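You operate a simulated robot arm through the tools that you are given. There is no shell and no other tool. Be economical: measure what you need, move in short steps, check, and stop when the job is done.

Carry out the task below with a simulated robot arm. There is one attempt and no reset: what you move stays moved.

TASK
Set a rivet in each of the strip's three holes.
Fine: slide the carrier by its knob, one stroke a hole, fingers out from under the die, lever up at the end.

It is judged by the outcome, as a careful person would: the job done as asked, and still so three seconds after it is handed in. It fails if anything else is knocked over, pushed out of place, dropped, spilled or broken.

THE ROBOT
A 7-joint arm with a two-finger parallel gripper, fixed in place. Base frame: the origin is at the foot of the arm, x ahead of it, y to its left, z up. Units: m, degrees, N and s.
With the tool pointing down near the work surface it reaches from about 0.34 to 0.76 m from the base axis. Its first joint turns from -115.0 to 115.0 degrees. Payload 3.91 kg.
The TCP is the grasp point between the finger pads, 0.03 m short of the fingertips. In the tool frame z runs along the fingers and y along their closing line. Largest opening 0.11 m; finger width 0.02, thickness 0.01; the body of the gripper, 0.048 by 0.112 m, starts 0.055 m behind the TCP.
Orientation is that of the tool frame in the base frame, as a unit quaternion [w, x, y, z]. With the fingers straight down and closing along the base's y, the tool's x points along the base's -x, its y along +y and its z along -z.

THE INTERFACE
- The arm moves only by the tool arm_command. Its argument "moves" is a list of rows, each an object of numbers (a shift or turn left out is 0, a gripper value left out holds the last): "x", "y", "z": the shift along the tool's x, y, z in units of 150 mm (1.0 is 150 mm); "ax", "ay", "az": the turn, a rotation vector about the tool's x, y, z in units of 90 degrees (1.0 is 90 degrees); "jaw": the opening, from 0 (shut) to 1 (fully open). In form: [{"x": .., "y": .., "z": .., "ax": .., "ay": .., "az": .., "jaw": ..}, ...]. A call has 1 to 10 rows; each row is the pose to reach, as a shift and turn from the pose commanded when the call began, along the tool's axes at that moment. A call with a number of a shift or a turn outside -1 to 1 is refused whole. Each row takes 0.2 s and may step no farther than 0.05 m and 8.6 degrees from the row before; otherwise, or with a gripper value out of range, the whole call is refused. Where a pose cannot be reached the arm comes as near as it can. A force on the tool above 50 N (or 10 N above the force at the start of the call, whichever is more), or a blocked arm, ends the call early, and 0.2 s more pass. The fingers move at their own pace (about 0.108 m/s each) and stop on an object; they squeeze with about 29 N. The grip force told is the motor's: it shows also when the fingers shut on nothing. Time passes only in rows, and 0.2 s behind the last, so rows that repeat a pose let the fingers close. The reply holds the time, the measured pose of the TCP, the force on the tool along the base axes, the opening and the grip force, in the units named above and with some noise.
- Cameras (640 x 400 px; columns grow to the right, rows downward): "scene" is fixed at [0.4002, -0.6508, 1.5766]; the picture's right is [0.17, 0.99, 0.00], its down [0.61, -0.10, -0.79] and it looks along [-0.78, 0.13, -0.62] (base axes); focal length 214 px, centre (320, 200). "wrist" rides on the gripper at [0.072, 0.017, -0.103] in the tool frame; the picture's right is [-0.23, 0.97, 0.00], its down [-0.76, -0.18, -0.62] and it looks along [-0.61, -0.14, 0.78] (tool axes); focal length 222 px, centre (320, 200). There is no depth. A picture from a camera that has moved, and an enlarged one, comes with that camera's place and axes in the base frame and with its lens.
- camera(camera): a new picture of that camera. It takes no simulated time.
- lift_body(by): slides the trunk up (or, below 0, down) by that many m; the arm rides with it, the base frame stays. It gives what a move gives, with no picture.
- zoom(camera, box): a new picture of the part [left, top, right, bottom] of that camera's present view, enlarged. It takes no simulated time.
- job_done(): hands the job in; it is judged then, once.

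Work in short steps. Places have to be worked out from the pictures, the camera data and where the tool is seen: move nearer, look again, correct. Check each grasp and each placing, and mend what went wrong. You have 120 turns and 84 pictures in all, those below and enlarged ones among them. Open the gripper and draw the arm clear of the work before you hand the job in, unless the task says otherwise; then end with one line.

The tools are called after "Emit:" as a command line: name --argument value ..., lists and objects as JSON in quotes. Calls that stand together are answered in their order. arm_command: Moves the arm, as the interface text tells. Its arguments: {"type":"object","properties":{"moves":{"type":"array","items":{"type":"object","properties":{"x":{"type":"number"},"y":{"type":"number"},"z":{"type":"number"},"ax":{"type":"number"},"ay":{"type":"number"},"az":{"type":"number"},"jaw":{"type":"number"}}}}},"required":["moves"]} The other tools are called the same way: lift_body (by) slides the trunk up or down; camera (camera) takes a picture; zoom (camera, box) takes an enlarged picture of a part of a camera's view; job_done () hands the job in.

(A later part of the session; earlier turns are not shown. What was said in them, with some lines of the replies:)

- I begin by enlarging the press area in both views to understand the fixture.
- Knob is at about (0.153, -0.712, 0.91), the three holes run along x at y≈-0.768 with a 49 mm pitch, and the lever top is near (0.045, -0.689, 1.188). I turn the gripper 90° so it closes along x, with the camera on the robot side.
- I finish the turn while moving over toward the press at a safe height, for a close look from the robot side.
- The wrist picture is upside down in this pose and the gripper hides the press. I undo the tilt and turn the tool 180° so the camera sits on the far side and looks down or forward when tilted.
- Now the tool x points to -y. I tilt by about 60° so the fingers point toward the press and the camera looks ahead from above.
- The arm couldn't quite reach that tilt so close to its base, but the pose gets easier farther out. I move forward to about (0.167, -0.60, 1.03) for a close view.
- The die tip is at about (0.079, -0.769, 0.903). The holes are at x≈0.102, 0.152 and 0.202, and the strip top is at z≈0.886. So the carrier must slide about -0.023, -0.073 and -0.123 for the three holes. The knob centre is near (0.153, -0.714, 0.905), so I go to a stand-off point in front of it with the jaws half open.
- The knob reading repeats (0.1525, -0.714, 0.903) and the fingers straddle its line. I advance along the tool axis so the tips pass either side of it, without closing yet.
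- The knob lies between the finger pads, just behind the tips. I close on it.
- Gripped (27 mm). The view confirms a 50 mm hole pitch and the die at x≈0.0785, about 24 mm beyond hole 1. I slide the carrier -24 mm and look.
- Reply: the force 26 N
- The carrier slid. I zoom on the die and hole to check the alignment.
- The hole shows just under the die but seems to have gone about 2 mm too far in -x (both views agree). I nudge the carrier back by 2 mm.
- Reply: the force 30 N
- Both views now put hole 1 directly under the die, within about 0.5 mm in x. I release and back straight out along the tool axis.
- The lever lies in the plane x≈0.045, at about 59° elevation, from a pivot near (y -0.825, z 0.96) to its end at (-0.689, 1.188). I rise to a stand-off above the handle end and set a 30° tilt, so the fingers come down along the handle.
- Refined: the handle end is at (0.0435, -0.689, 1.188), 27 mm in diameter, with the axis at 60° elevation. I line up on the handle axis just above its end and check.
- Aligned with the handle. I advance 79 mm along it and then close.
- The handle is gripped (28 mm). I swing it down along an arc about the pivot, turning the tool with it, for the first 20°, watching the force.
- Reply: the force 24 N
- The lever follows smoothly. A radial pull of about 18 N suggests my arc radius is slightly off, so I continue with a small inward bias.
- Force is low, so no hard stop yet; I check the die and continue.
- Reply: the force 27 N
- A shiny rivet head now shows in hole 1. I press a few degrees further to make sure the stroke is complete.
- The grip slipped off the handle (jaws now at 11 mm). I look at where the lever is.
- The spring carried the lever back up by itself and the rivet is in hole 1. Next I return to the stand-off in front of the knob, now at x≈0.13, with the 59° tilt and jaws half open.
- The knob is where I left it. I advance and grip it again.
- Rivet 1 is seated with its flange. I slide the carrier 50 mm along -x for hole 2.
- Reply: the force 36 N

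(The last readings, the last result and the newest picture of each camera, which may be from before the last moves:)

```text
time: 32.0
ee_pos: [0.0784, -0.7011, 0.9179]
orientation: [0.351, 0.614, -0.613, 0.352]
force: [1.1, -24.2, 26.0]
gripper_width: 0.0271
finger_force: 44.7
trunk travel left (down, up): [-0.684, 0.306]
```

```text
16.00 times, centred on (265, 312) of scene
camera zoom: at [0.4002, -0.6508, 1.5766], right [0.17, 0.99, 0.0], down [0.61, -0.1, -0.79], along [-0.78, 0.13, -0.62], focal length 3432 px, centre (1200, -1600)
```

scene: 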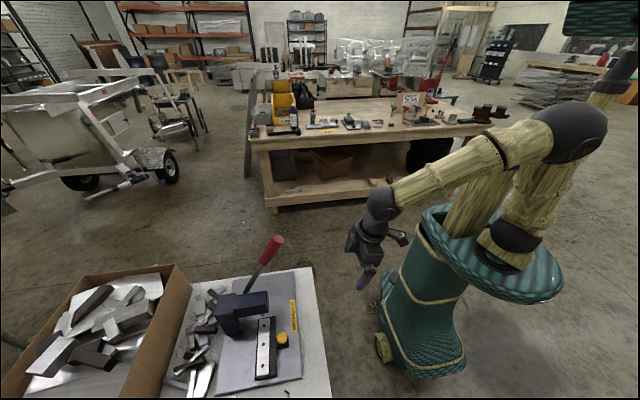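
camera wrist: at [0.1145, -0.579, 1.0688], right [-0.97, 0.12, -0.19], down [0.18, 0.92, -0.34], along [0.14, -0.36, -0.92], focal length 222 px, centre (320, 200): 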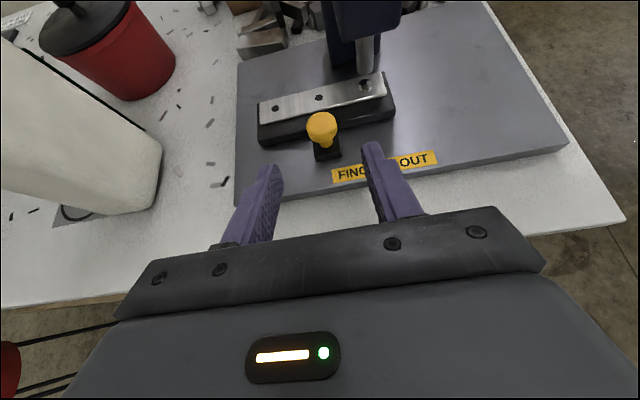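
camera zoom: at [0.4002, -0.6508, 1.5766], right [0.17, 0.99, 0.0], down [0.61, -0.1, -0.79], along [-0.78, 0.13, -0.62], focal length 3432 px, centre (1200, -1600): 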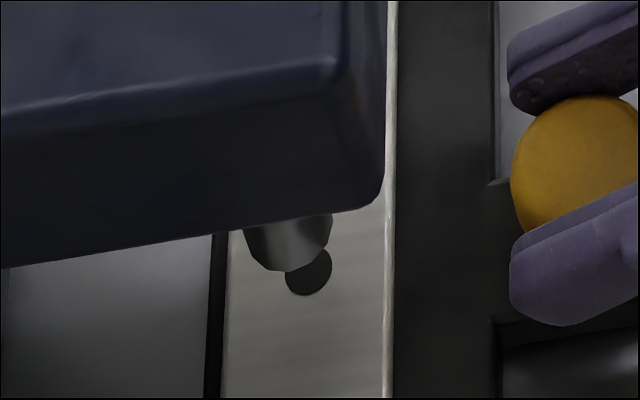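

Compared with the hole 1 picture, the hole edge sits 6 px higher, so hole 2 is about 1 mm too far. I nudge it back 1 mm and compare.

Emit:
arm_command --moves '[{"y": -0.004}, {"y": -0.008}, {"y": -0.008}]'

Emit:
zoom --camera "scene" --box '[245, 300, 285, 325]'

```text
time: 32.8
ee_pos: [0.0792, -0.7011, 0.9186]
orientation: [-0.352, -0.613, 0.613, -0.352]
force: [1.2, -22.1, 26.8]
gripper_width: 0.0269
finger_force: 44.7
trunk travel left (down, up): [-0.684, 0.306]
```

```text
16.00 times, centred on (265, 312) of scene
camera zoom: at [0.4002, -0.6508, 1.5766], right [0.17, 0.99, 0.0], down [0.61, -0.1, -0.79], along [-0.78, 0.13, -0.62], focal length 3432 px, centre (1200, -1600)
```

zoom: 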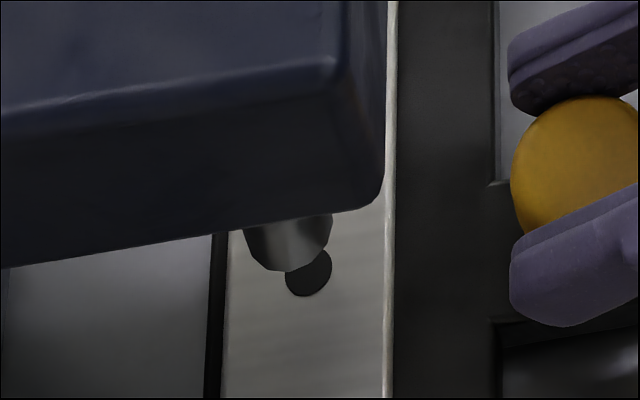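

Emit:
arm_command --moves '[{"y": -0.004}, {"y": -0.008}, {"y": -0.008}]'

Emit:
zoom --camera "scene" --box '[245, 300, 285, 325]'

```text
time: 33.6
ee_pos: [0.08, -0.7011, 0.9172]
orientation: [0.352, 0.613, -0.613, 0.352]
force: [0.5, -25.8, 25.7]
gripper_width: 0.0272
finger_force: 44.8
trunk travel left (down, up): [-0.684, 0.306]
```

```text
16.00 times, centred on (265, 312) of scene
camera zoom: at [0.4002, -0.6508, 1.5766], right [0.17, 0.99, 0.0], down [0.61, -0.1, -0.79], along [-0.78, 0.13, -0.62], focal length 3432 px, centre (1200, -1600)
```

zoom: 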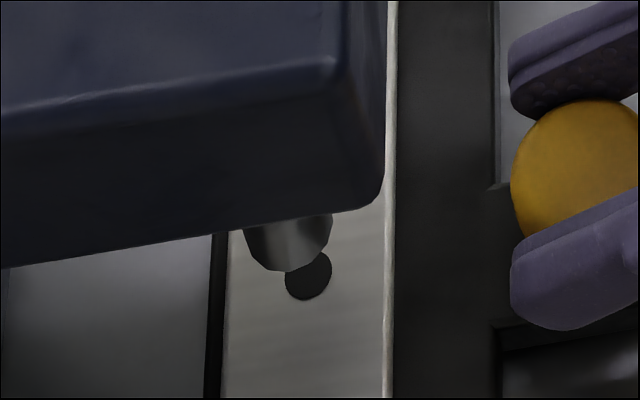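

Hole 2 now matches the hole 1 alignment to the pixel. I release, back out, and rise toward the lever stand-off.

Emit:
arm_command --moves '[{"jaw": 0.3}, {"jaw": 0.5}, {"jaw": 0.5}, {"z": -0.2}, {"z": -0.5}, {"z": -0.8}, {"z": -1.0}, {"z": -1.0}]'

Emit:
zoom --camera "scene" --box '[245, 300, 285, 325]'

```text
time: 35.4
ee_pos: [0.0808, -0.5707, 0.9889]
orientation: [0.35, 0.614, -0.614, 0.35]
force: [-0.5, -0.5, 0.0]
gripper_width: 0.0553
finger_force: 0.0
trunk travel left (down, up): [-0.684, 0.306]
```

```text
16.00 times, centred on (265, 312) of scene
camera zoom: at [0.4002, -0.6508, 1.5766], right [0.17, 0.99, 0.0], down [0.61, -0.1, -0.79], along [-0.78, 0.13, -0.62], focal length 3432 px, centre (1200, -1600)
```

zoom: 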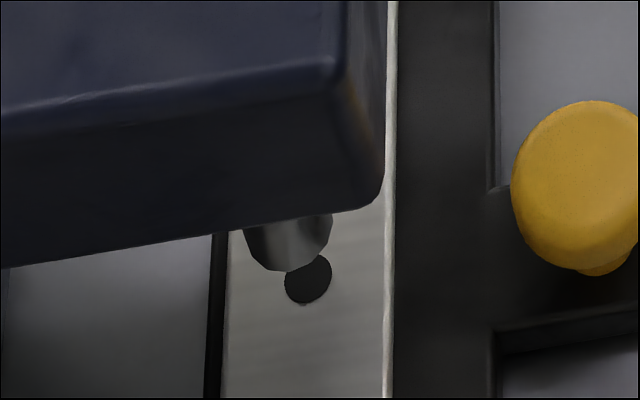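

It moved only about 0.5 mm on release, which is fine. I rise to the lever stand-off.

Emit:
arm_command --moves '[{"x": 0.22, "y": 0.03, "z": -0.1, "jaw": 0.6}, {"x": 0.44, "y": 0.06, "z": -0.2}, {"x": 0.66, "y": 0.09, "z": -0.3}, {"x": 0.883, "y": 0.124, "z": -0.412}]'

Emit:
arm_command --moves '[{"x": 0.22, "y": 0.03, "z": -0.1, "ay": -0.08}, {"x": 0.44, "y": 0.06, "z": -0.2, "ay": -0.16}, {"x": 0.66, "y": 0.09, "z": -0.3, "ay": -0.24}, {"x": 0.883, "y": 0.124, "z": -0.412, "ay": -0.326}, {"x": 0.883, "y": 0.124, "z": -0.412, "ay": -0.326}]'

```text
time: 36.4
ee_pos: [0.0646, -0.5846, 1.1379]
orientation: [0.35, 0.615, -0.614, 0.35]
force: [1.1, -0.2, 0.1]
gripper_width: 0.0661
finger_force: 0.0
trunk travel left (down, up): [-0.684, 0.306]
```

```text
time: 37.6
ee_pos: [0.0451, -0.5998, 1.2846]
orientation: [-0.182, -0.683, 0.684, -0.181]
force: [0.1, 0.7, 0.6]
gripper_width: 0.0662
finger_force: 0.1
trunk travel left (down, up): [-0.684, 0.306]
```

Now I align and go down onto the handle, a little deeper than before for a firmer hold.

Emit:
arm_command --moves '[{"x": 0.1, "y": 0.011, "z": 0.12}, {"x": 0.193, "y": 0.011, "z": 0.3}, {"x": 0.193, "y": 0.011, "z": 0.5}, {"x": 0.193, "y": 0.011, "z": 0.5}]'

Emit:
arm_command --moves '[{"z": 0.2}, {"z": 0.4}, {"z": 0.6}, {"z": 0.6}, {"z": 0.6, "jaw": 0.1}, {"z": 0.6, "jaw": 0.1}, {"z": 0.6, "jaw": 0.1}]'

Emit:
camera --camera "wrist"

```text
time: 38.6
ee_pos: [0.0439, -0.6615, 1.2316]
orientation: [-0.183, -0.683, 0.683, -0.183]
force: [0.7, -0.4, -0.1]
gripper_width: 0.066
finger_force: 0.1
trunk travel left (down, up): [-0.684, 0.306]
```

```text
time: 40.2
ee_pos: [0.0434, -0.7073, 1.1552]
orientation: [0.183, 0.683, -0.683, 0.182]
force: [0.0, 0.2, 0.0]
gripper_width: 0.028
finger_force: 44.9
trunk travel left (down, up): [-0.684, 0.306]
```

```text
37 pictures are left
camera wrist: at [0.0271, -0.7178, 1.2801], right [-0.97, 0.2, -0.11], down [0.18, 0.97, 0.16], along [0.14, 0.13, -0.98], focal length 222 px, centre (320, 200)
```

wrist: 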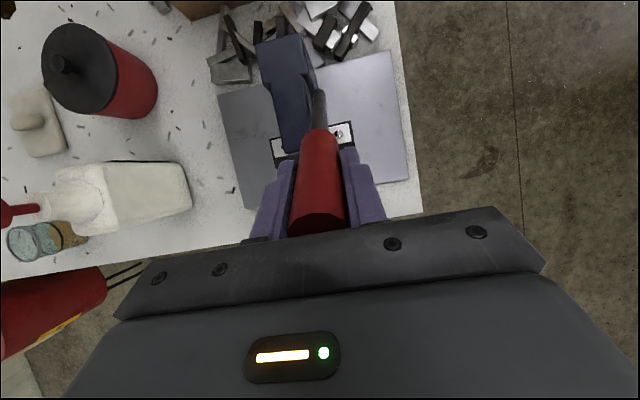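

Firm, well-centred grip with no side force. I swing the lever down 30°.

Emit:
arm_command --moves '[{"x": -0.1238, "z": 0.0054, "ay": 0.0556}, {"x": -0.2466, "z": 0.0216, "ay": 0.1111}, {"x": -0.3675, "z": 0.0484, "ay": 0.1667}, {"x": -0.4857, "z": 0.0856, "ay": 0.2222}, {"x": -0.6, "z": 0.133, "ay": 0.2778}, {"x": -0.71, "z": 0.19, "ay": 0.3333}]'

```text
time: 41.6
ee_pos: [0.0436, -0.63, 1.0732]
orientation: [-0.353, -0.612, 0.613, -0.353]
force: [-2.7, -18.8, -2.0]
gripper_width: 0.028
finger_force: 45.1
trunk travel left (down, up): [-0.684, 0.306]
```

Only a mild inward pull, so I continue another 15° with a slight inward bias.

Emit:
arm_command --moves '[{"x": -0.122, "z": 0.025, "ay": 0.0556}, {"x": -0.243, "z": 0.047, "ay": 0.1111}, {"x": -0.362, "z": 0.078, "ay": 0.1667}]'

Emit:
zoom --camera "scene" --box '[200, 220, 360, 380]'

```text
time: 42.4
ee_pos: [0.045, -0.6134, 1.0283]
orientation: [-0.435, -0.557, 0.558, -0.435]
force: [-0.8, -9.6, 32.2]
gripper_width: 0.028
finger_force: 45.1
trunk travel left (down, up): [-0.684, 0.306]
```

```text
2.50 times, centred on (280, 300) of scene
camera zoom: at [0.4002, -0.6508, 1.5766], right [0.17, 0.99, 0.0], down [0.61, -0.1, -0.79], along [-0.78, 0.13, -0.62], focal length 536 px, centre (420, -50)
```

zoom: 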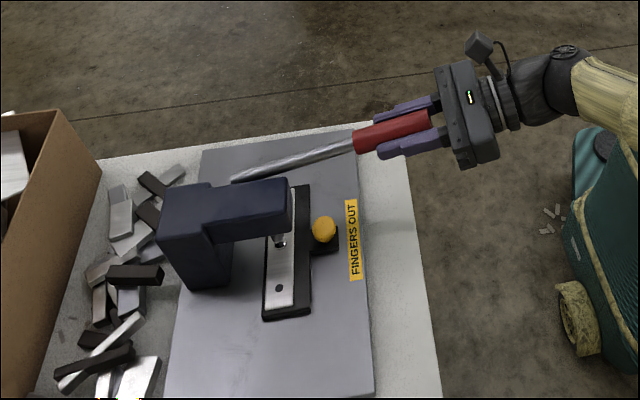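

Emit:
zoom --camera "scene" --box '[245, 300, 285, 325]'

```text
16.00 times, centred on (265, 312) of scene
camera zoom: at [0.4002, -0.6508, 1.5766], right [0.17, 0.99, 0.0], down [0.61, -0.1, -0.79], along [-0.78, 0.13, -0.62], focal length 3432 px, centre (1200, -1600)
```

zoom: 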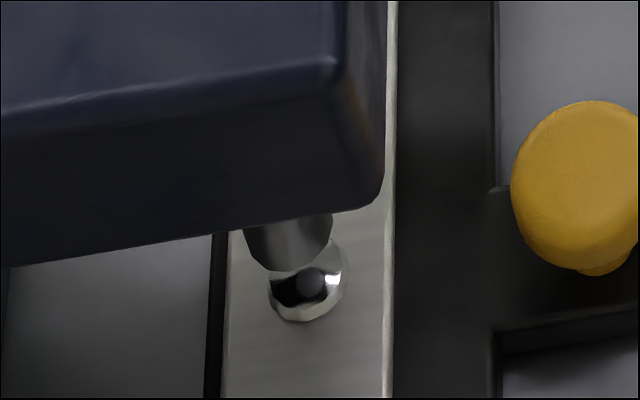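

Rivet 2 is set and the lever is at its stop. I guide the lever back up the same arc rather than letting it snap.

Emit:
arm_command --moves '[{"x": 0.183, "z": 0.008, "ay": -0.0833}, {"x": 0.362, "z": 0.04, "ay": -0.1667}, {"x": 0.536, "z": 0.097, "ay": -0.25}, {"x": 0.7, "z": 0.175, "ay": -0.3333}, {"x": 0.852, "z": 0.273, "ay": -0.4167}, {"x": 0.985, "z": 0.392, "ay": -0.5}]'

Emit:
zoom --camera "scene" --box '[200, 180, 360, 340]'

```text
time: 43.8
ee_pos: [0.0445, -0.7059, 1.1539]
orientation: [-0.184, -0.682, 0.684, -0.183]
force: [-7.2, 5.3, 11.6]
gripper_width: 0.0276
finger_force: 44.7
trunk travel left (down, up): [-0.684, 0.306]
```

```text
2.50 times, centred on (280, 260) of scene
camera zoom: at [0.4002, -0.6508, 1.5766], right [0.17, 0.99, 0.0], down [0.61, -0.1, -0.79], along [-0.78, 0.13, -0.62], focal length 536 px, centre (420, 50)
```

zoom: 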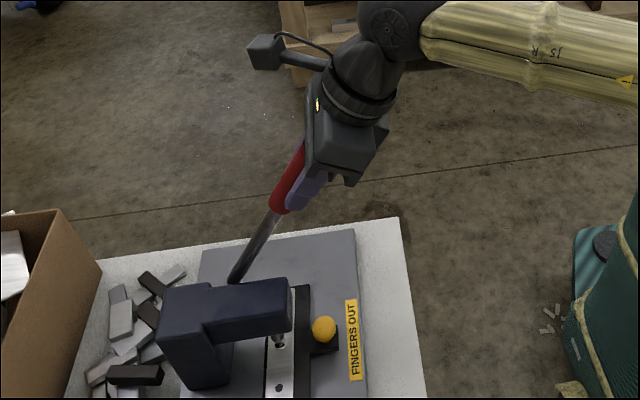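

The lever is back up. I open, withdraw along the handle, then descend toward the knob stand-off.

Emit:
arm_command --moves '[{"jaw": 0.3}, {"jaw": 0.6}, {"z": -0.2}, {"z": -0.5}, {"z": -0.8}, {"z": -1.0}]'

Emit:
arm_command --moves '[{"x": -0.2, "y": 0.0, "z": 0.15}, {"x": -0.4, "y": -0.04, "z": 0.4}, {"x": -0.55, "y": -0.08, "z": 0.6}, {"x": -0.66, "y": -0.12, "z": 0.75}, {"x": -0.66, "y": -0.12, "z": 0.75}]'

Emit:
arm_command --moves '[{"x": -0.17, "y": -0.03, "z": 0.19, "ay": 0.08, "jaw": 0.5}, {"x": -0.33, "y": -0.06, "z": 0.38, "ay": 0.16}, {"x": -0.5, "y": -0.09, "z": 0.57, "ay": 0.24}, {"x": -0.66, "y": -0.12, "z": 0.75, "ay": 0.326}, {"x": -0.66, "y": -0.12, "z": 0.75, "ay": 0.326}]'

Emit:
camera --camera "wrist"

```text
time: 45.2
ee_pos: [0.047, -0.6308, 1.281]
orientation: [0.183, 0.683, -0.683, 0.184]
force: [1.3, 0.5, -0.4]
gripper_width: 0.0659
finger_force: 0.1
trunk travel left (down, up): [-0.684, 0.306]
```

```text
time: 46.4
ee_pos: [0.0632, -0.6023, 1.1328]
orientation: [0.182, 0.684, -0.682, 0.183]
force: [-0.6, 0.1, 1.2]
gripper_width: 0.0659
finger_force: 0.0
trunk travel left (down, up): [-0.684, 0.306]
```

```text
time: 47.6
ee_pos: [0.0778, -0.5742, 0.9831]
orientation: [0.351, 0.614, -0.614, 0.35]
force: [0.3, 0.5, 0.1]
gripper_width: 0.0552
finger_force: 0.1
trunk travel left (down, up): [-0.684, 0.306]
```

```text
33 pictures are left
camera wrist: at [0.061, -0.5204, 1.0981], right [-0.97, 0.12, -0.19], down [0.18, 0.92, -0.34], along [0.14, -0.36, -0.92], focal length 222 px, centre (320, 200)
```

wrist: 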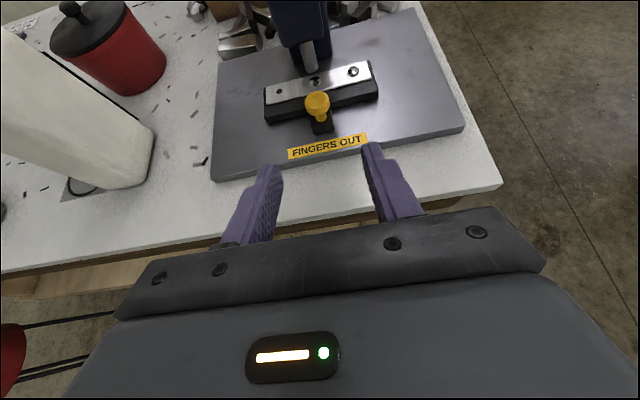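

Knob at x≈0.080. I advance to it and grip.

Emit:
arm_command --moves '[{"x": 0.02, "y": -0.01, "z": 0.25}, {"x": 0.038, "y": -0.013, "z": 0.5}, {"x": 0.038, "y": -0.013, "z": 0.75}, {"x": 0.038, "y": -0.013, "z": 0.953}, {"x": 0.038, "y": -0.013, "z": 0.953}, {"x": 0.038, "y": -0.013, "z": 0.953, "jaw": 0.1}, {"x": 0.038, "y": -0.013, "z": 0.953, "jaw": 0.1}, {"x": 0.038, "y": -0.013, "z": 0.953, "jaw": 0.1}]'

Emit:
zoom --camera "wrist" --box '[220, 40, 420, 200]'

```text
time: 49.4
ee_pos: [0.0807, -0.7003, 0.9191]
orientation: [0.349, 0.616, -0.613, 0.351]
force: [-0.6, -0.7, -0.2]
gripper_width: 0.027
finger_force: 45.0
trunk travel left (down, up): [-0.684, 0.306]
```

```text
2.50 times, centred on (320, 120) of wrist
camera zoom: at [0.0634, -0.648, 1.0339], right [-0.97, 0.12, -0.2], down [0.18, 0.92, -0.34], along [0.14, -0.36, -0.92], focal length 555 px, centre (320, 400)
```

zoom: 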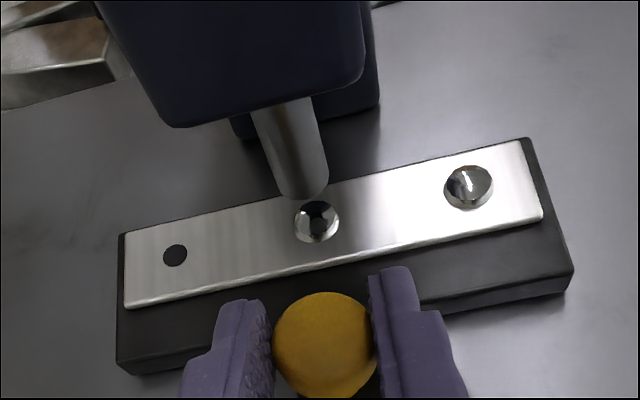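

Rivet 2 is good. I slide by 48.7 mm, since 50 mm overshot slightly last time.

Emit:
arm_command --moves '[{"y": 0.05}, {"y": 0.1}, {"y": 0.15}, {"y": 0.2}, {"y": 0.25}, {"y": 0.3}, {"y": 0.325}, {"y": 0.325}]'

Emit:
zoom --camera "scene" --box '[245, 300, 285, 325]'

```text
time: 51.2
ee_pos: [0.0309, -0.7007, 0.9186]
orientation: [0.351, 0.614, -0.614, 0.351]
force: [-1.6, -18.7, 9.5]
gripper_width: 0.0273
finger_force: 45.0
trunk travel left (down, up): [-0.684, 0.306]
```

```text
16.00 times, centred on (265, 312) of scene
camera zoom: at [0.4002, -0.6508, 1.5766], right [0.17, 0.99, 0.0], down [0.61, -0.1, -0.79], along [-0.78, 0.13, -0.62], focal length 3432 px, centre (1200, -1600)
```

zoom: 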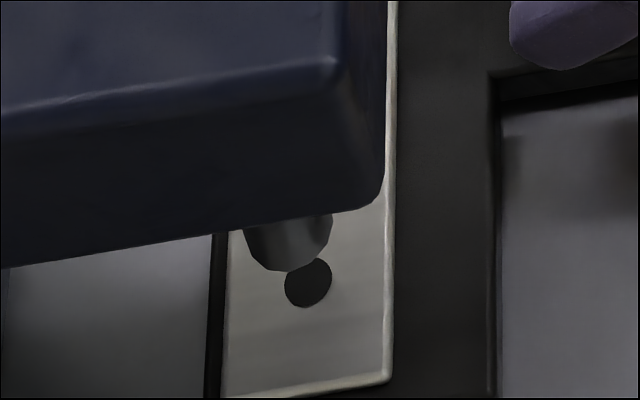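

About 1 mm short this time, so I nudge forward 0.9 mm.

Emit:
arm_command --moves '[{"y": 0.004}, {"y": 0.008}, {"y": 0.008}]'

Emit:
zoom --camera "scene" --box '[245, 300, 285, 325]'

```text
time: 52.0
ee_pos: [0.0312, -0.7001, 0.9184]
orientation: [0.35, 0.615, -0.614, 0.35]
force: [-0.9, -21.0, 11.0]
gripper_width: 0.0273
finger_force: 45.0
trunk travel left (down, up): [-0.684, 0.306]
```

```text
16.00 times, centred on (265, 312) of scene
camera zoom: at [0.4002, -0.6508, 1.5766], right [0.17, 0.99, 0.0], down [0.61, -0.1, -0.79], along [-0.78, 0.13, -0.62], focal length 3432 px, centre (1200, -1600)
```

zoom: 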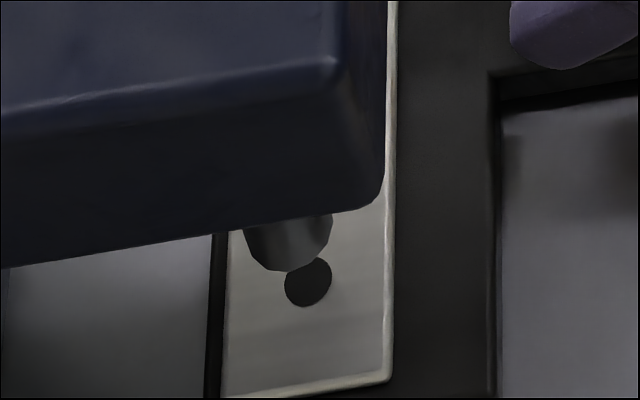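

Emit:
arm_command --moves '[{"y": 0.004}, {"y": 0.008}, {"y": 0.008}]'

Emit:
zoom --camera "scene" --box '[245, 300, 285, 325]'

```text
time: 52.8
ee_pos: [0.0287, -0.6994, 0.9191]
orientation: [0.351, 0.614, -0.614, 0.35]
force: [1.2, -23.4, 15.2]
gripper_width: 0.0272
finger_force: 44.9
trunk travel left (down, up): [-0.684, 0.306]
```

```text
16.00 times, centred on (265, 312) of scene
camera zoom: at [0.4002, -0.6508, 1.5766], right [0.17, 0.99, 0.0], down [0.61, -0.1, -0.79], along [-0.78, 0.13, -0.62], focal length 3432 px, centre (1200, -1600)
```

zoom: 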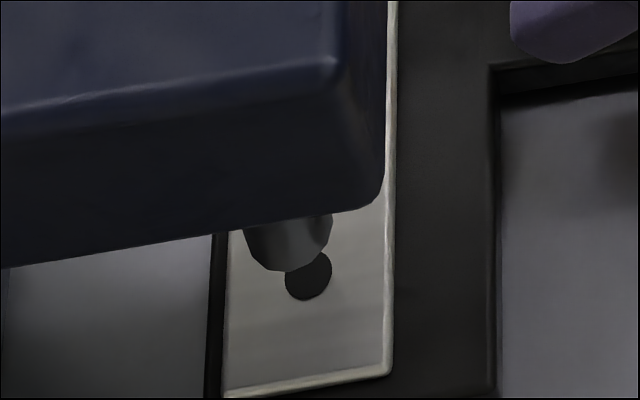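

Hole 3 now matches the alignment used before. I release and back out.

Emit:
arm_command --moves '[{"jaw": 0.3}, {"jaw": 0.5}, {"jaw": 0.5}, {"z": -0.2}, {"z": -0.5}, {"z": -0.8}, {"z": -1.0}, {"z": -1.0}]'

Emit:
zoom --camera "scene" --box '[245, 300, 285, 325]'

```text
time: 54.6
ee_pos: [0.0308, -0.5695, 0.9941]
orientation: [-0.35, -0.614, 0.615, -0.35]
force: [0.5, 0.0, -0.2]
gripper_width: 0.0549
finger_force: 0.0
trunk travel left (down, up): [-0.684, 0.306]
```

```text
16.00 times, centred on (265, 312) of scene
camera zoom: at [0.4002, -0.6508, 1.5766], right [0.17, 0.99, 0.0], down [0.61, -0.1, -0.79], along [-0.78, 0.13, -0.62], focal length 3432 px, centre (1200, -1600)
```

zoom: 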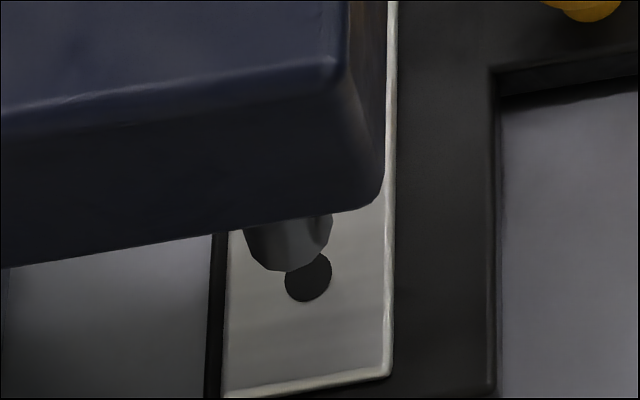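

Alignment held. I rise to the lever stand-off.

Emit:
arm_command --moves '[{"x": 0.22, "y": -0.01, "z": -0.1, "jaw": 0.6}, {"x": 0.44, "y": -0.02, "z": -0.2}, {"x": 0.66, "y": -0.03, "z": -0.3}, {"x": 0.883, "y": -0.043, "z": -0.406}]'

Emit:
arm_command --moves '[{"x": 0.22, "y": -0.01, "z": -0.1, "ay": -0.08}, {"x": 0.44, "y": -0.02, "z": -0.2, "ay": -0.16}, {"x": 0.66, "y": -0.03, "z": -0.3, "ay": -0.24}, {"x": 0.883, "y": -0.043, "z": -0.406, "ay": -0.326}, {"x": 0.883, "y": -0.043, "z": -0.406, "ay": -0.326}]'

```text
time: 55.6
ee_pos: [0.0339, -0.5855, 1.141]
orientation: [-0.351, -0.614, 0.614, -0.351]
force: [-0.2, -0.4, 1.3]
gripper_width: 0.066
finger_force: 0.1
trunk travel left (down, up): [-0.684, 0.306]
```

```text
time: 56.8
ee_pos: [0.0445, -0.6015, 1.2849]
orientation: [0.183, 0.683, -0.683, 0.183]
force: [0.4, -0.9, -0.1]
gripper_width: 0.0662
finger_force: 0.1
trunk travel left (down, up): [-0.684, 0.306]
```

Down onto the handle as before.

Emit:
arm_command --moves '[{"x": 0.1, "y": 0.006, "z": 0.12}, {"x": 0.18, "y": 0.006, "z": 0.3}, {"x": 0.18, "y": 0.006, "z": 0.5}, {"x": 0.18, "y": 0.006, "z": 0.5}]'

Emit:
arm_command --moves '[{"z": 0.2}, {"z": 0.4}, {"z": 0.6}, {"z": 0.6}, {"z": 0.6, "jaw": 0.1}, {"z": 0.6, "jaw": 0.1}, {"z": 0.6, "jaw": 0.1}]'

Emit:
camera --camera "wrist"

```text
time: 57.8
ee_pos: [0.0412, -0.6602, 1.2336]
orientation: [-0.183, -0.683, 0.684, -0.183]
force: [-0.3, 0.5, 0.6]
gripper_width: 0.066
finger_force: 0.0
trunk travel left (down, up): [-0.684, 0.306]
```

```text
time: 59.4
ee_pos: [0.0442, -0.7029, 1.1544]
orientation: [-0.183, -0.683, 0.683, -0.183]
force: [-2.6, 0.6, -0.4]
gripper_width: 0.028
finger_force: 44.2
trunk travel left (down, up): [-0.684, 0.306]
```

```text
27 pictures are left
camera wrist: at [0.0271, -0.7147, 1.2793], right [-0.97, 0.2, -0.11], down [0.18, 0.97, 0.16], along [0.14, 0.13, -0.98], focal length 222 px, centre (320, 200)
```

wrist: 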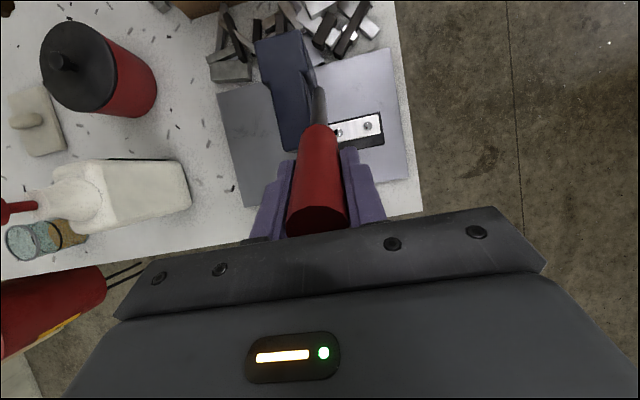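

Good grip. I swing the lever down along the same arc, with a small inward bias.

Emit:
arm_command --moves '[{"x": -0.1238, "z": 0.0054, "ay": 0.0556}, {"x": -0.2466, "z": 0.0216, "ay": 0.1111}, {"x": -0.3675, "z": 0.0524, "ay": 0.1667}, {"x": -0.4857, "z": 0.0936, "ay": 0.2222}, {"x": -0.6, "z": 0.145, "ay": 0.2778}, {"x": -0.71, "z": 0.205, "ay": 0.3333}]'

Emit:
arm_command --moves '[{"x": -0.122, "z": 0.018, "ay": 0.0556}, {"x": -0.243, "z": 0.04, "ay": 0.1111}, {"x": -0.362, "z": 0.071, "ay": 0.1667}]'

Emit:
zoom --camera "scene" --box '[245, 300, 285, 325]'

```text
time: 60.8
ee_pos: [0.0439, -0.6292, 1.0766]
orientation: [0.353, 0.613, -0.612, 0.353]
force: [6.1, -9.6, -0.8]
gripper_width: 0.0278
finger_force: 45.2
trunk travel left (down, up): [-0.684, 0.306]
```

```text
time: 61.6
ee_pos: [0.0432, -0.6109, 1.028]
orientation: [0.433, 0.561, -0.558, 0.433]
force: [13.7, -10.8, 17.3]
gripper_width: 0.0278
finger_force: 45.0
trunk travel left (down, up): [-0.684, 0.306]
```

```text
16.00 times, centred on (265, 312) of scene
camera zoom: at [0.4002, -0.6508, 1.5766], right [0.17, 0.99, 0.0], down [0.61, -0.1, -0.79], along [-0.78, 0.13, -0.62], focal length 3432 px, centre (1200, -1600)
```

zoom: 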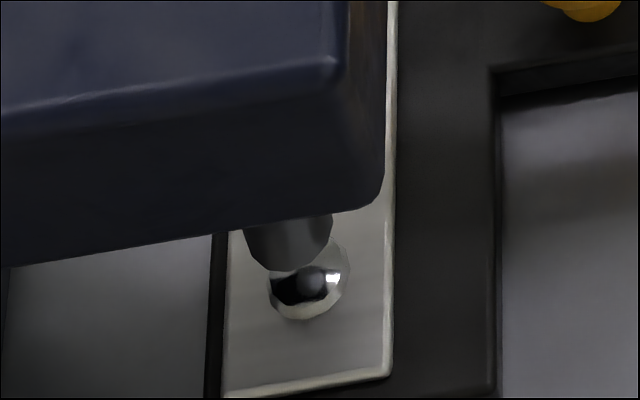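

Rivet 3 is in. I press about 1.5° more within the same stroke to reach the stop firmly.

Emit:
arm_command --moves '[{"x": -0.037, "z": 0.005, "ay": 0.0167}, {"x": -0.037, "z": 0.005, "ay": 0.0167}]'

```text
time: 62.2
ee_pos: [0.0392, -0.6073, 1.0116]
orientation: [-0.436, -0.557, 0.56, -0.431]
force: [-0.1, -0.2, -0.6]
gripper_width: 0.0102
finger_force: 0.1
trunk travel left (down, up): [-0.684, 0.306]
```

The fingers slipped off at the stop, as in the first stroke; the lever should have sprung up again. I open, back off, and check everything.

Emit:
arm_command --moves '[{"z": -0.15}, {"z": -0.3}, {"z": -0.3, "jaw": 0.5}]'

Emit:
camera --camera "wrist"

Emit:
zoom --camera "scene" --box '[200, 220, 360, 380]'

```text
time: 63.0
ee_pos: [0.041, -0.5659, 1.0288]
orientation: [0.437, 0.556, -0.555, 0.438]
force: [0.8, 0.0, 0.6]
gripper_width: 0.0551
finger_force: 0.2
trunk travel left (down, up): [-0.684, 0.306]
```

```text
25 pictures are left
camera wrist: at [0.0246, -0.4818, 1.1236], right [-0.97, 0.05, -0.22], down [0.18, 0.78, -0.59], along [0.14, -0.62, -0.77], focal length 222 px, centre (320, 200)
```

wrist: 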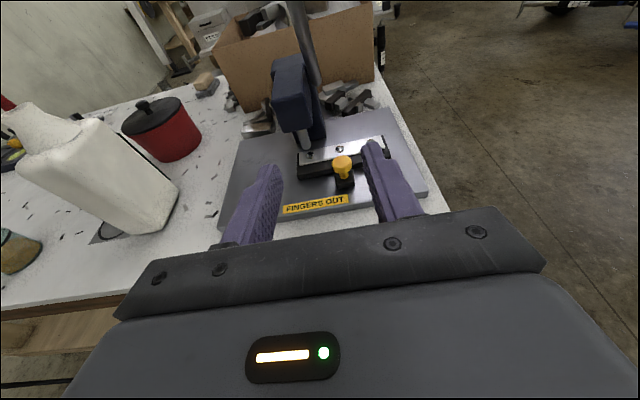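

```text
2.50 times, centred on (280, 300) of scene
camera zoom: at [0.4002, -0.6508, 1.5766], right [0.17, 0.99, 0.0], down [0.61, -0.1, -0.79], along [-0.78, 0.13, -0.62], focal length 536 px, centre (420, -50)
```

zoom: 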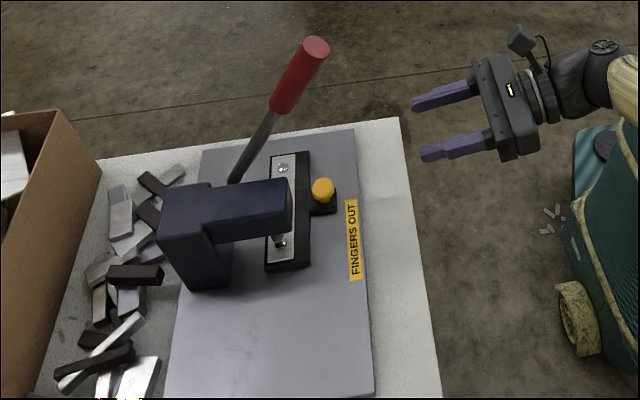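

The lever is fully up (the same pixel as at the start) and the plate hasn't moved. I raise the arm clear and take a last look at the rivets.

Emit:
arm_command --moves '[{"x": 0.2, "z": -0.1}, {"x": 0.45, "z": -0.15}, {"x": 0.7, "z": -0.2}, {"x": 0.95, "z": -0.2}, {"x": 0.95, "z": -0.2}]'

Emit:
zoom --camera "wrist" --box '[230, 40, 430, 200]'

Emit:
zoom --camera "scene" --box '[230, 260, 310, 335]'

```text
time: 64.2
ee_pos: [0.0422, -0.5725, 1.1747]
orientation: [0.437, 0.556, -0.555, 0.438]
force: [0.0, -0.3, -0.7]
gripper_width: 0.0551
finger_force: 0.1
trunk travel left (down, up): [-0.684, 0.306]
```

```text
2.50 times, centred on (330, 120) of wrist
camera zoom: at [0.0242, -0.4885, 1.2686], right [-0.97, 0.05, -0.22], down [0.18, 0.78, -0.6], along [0.14, -0.62, -0.77], focal length 555 px, centre (295, 400)
```

zoom: 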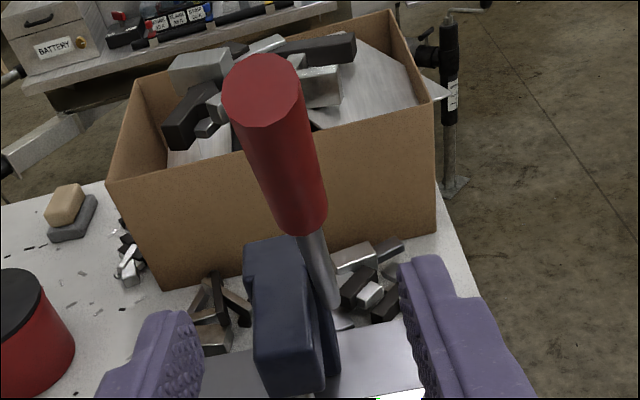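

```text
5.33 times, centred on (270, 298) of scene
camera zoom: at [0.4002, -0.6508, 1.5766], right [0.17, 0.99, 0.0], down [0.61, -0.1, -0.79], along [-0.78, 0.13, -0.62], focal length 1144 px, centre (587, -320)
```

zoom: 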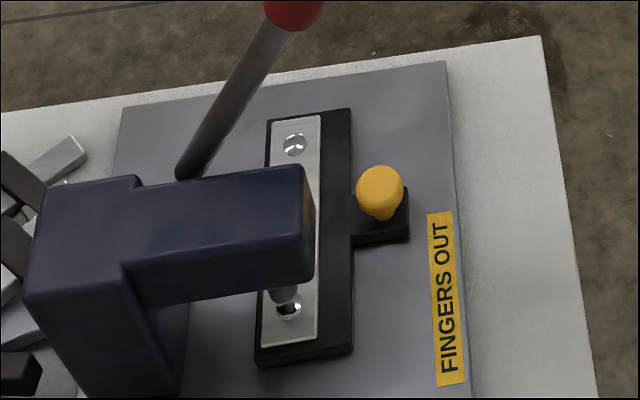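

Rivets 1 and 3 show here, and rivet 2, which I saw seated earlier, is hidden under the head. The lever is up, the gripper is open and the arm is clear, so I hand in.

Emit:
job_done

```text
The job is handed in.
```

All three holes have a rivet, set with one lever stroke each; the lever is up, the arm is clear, and nothing else was moved.
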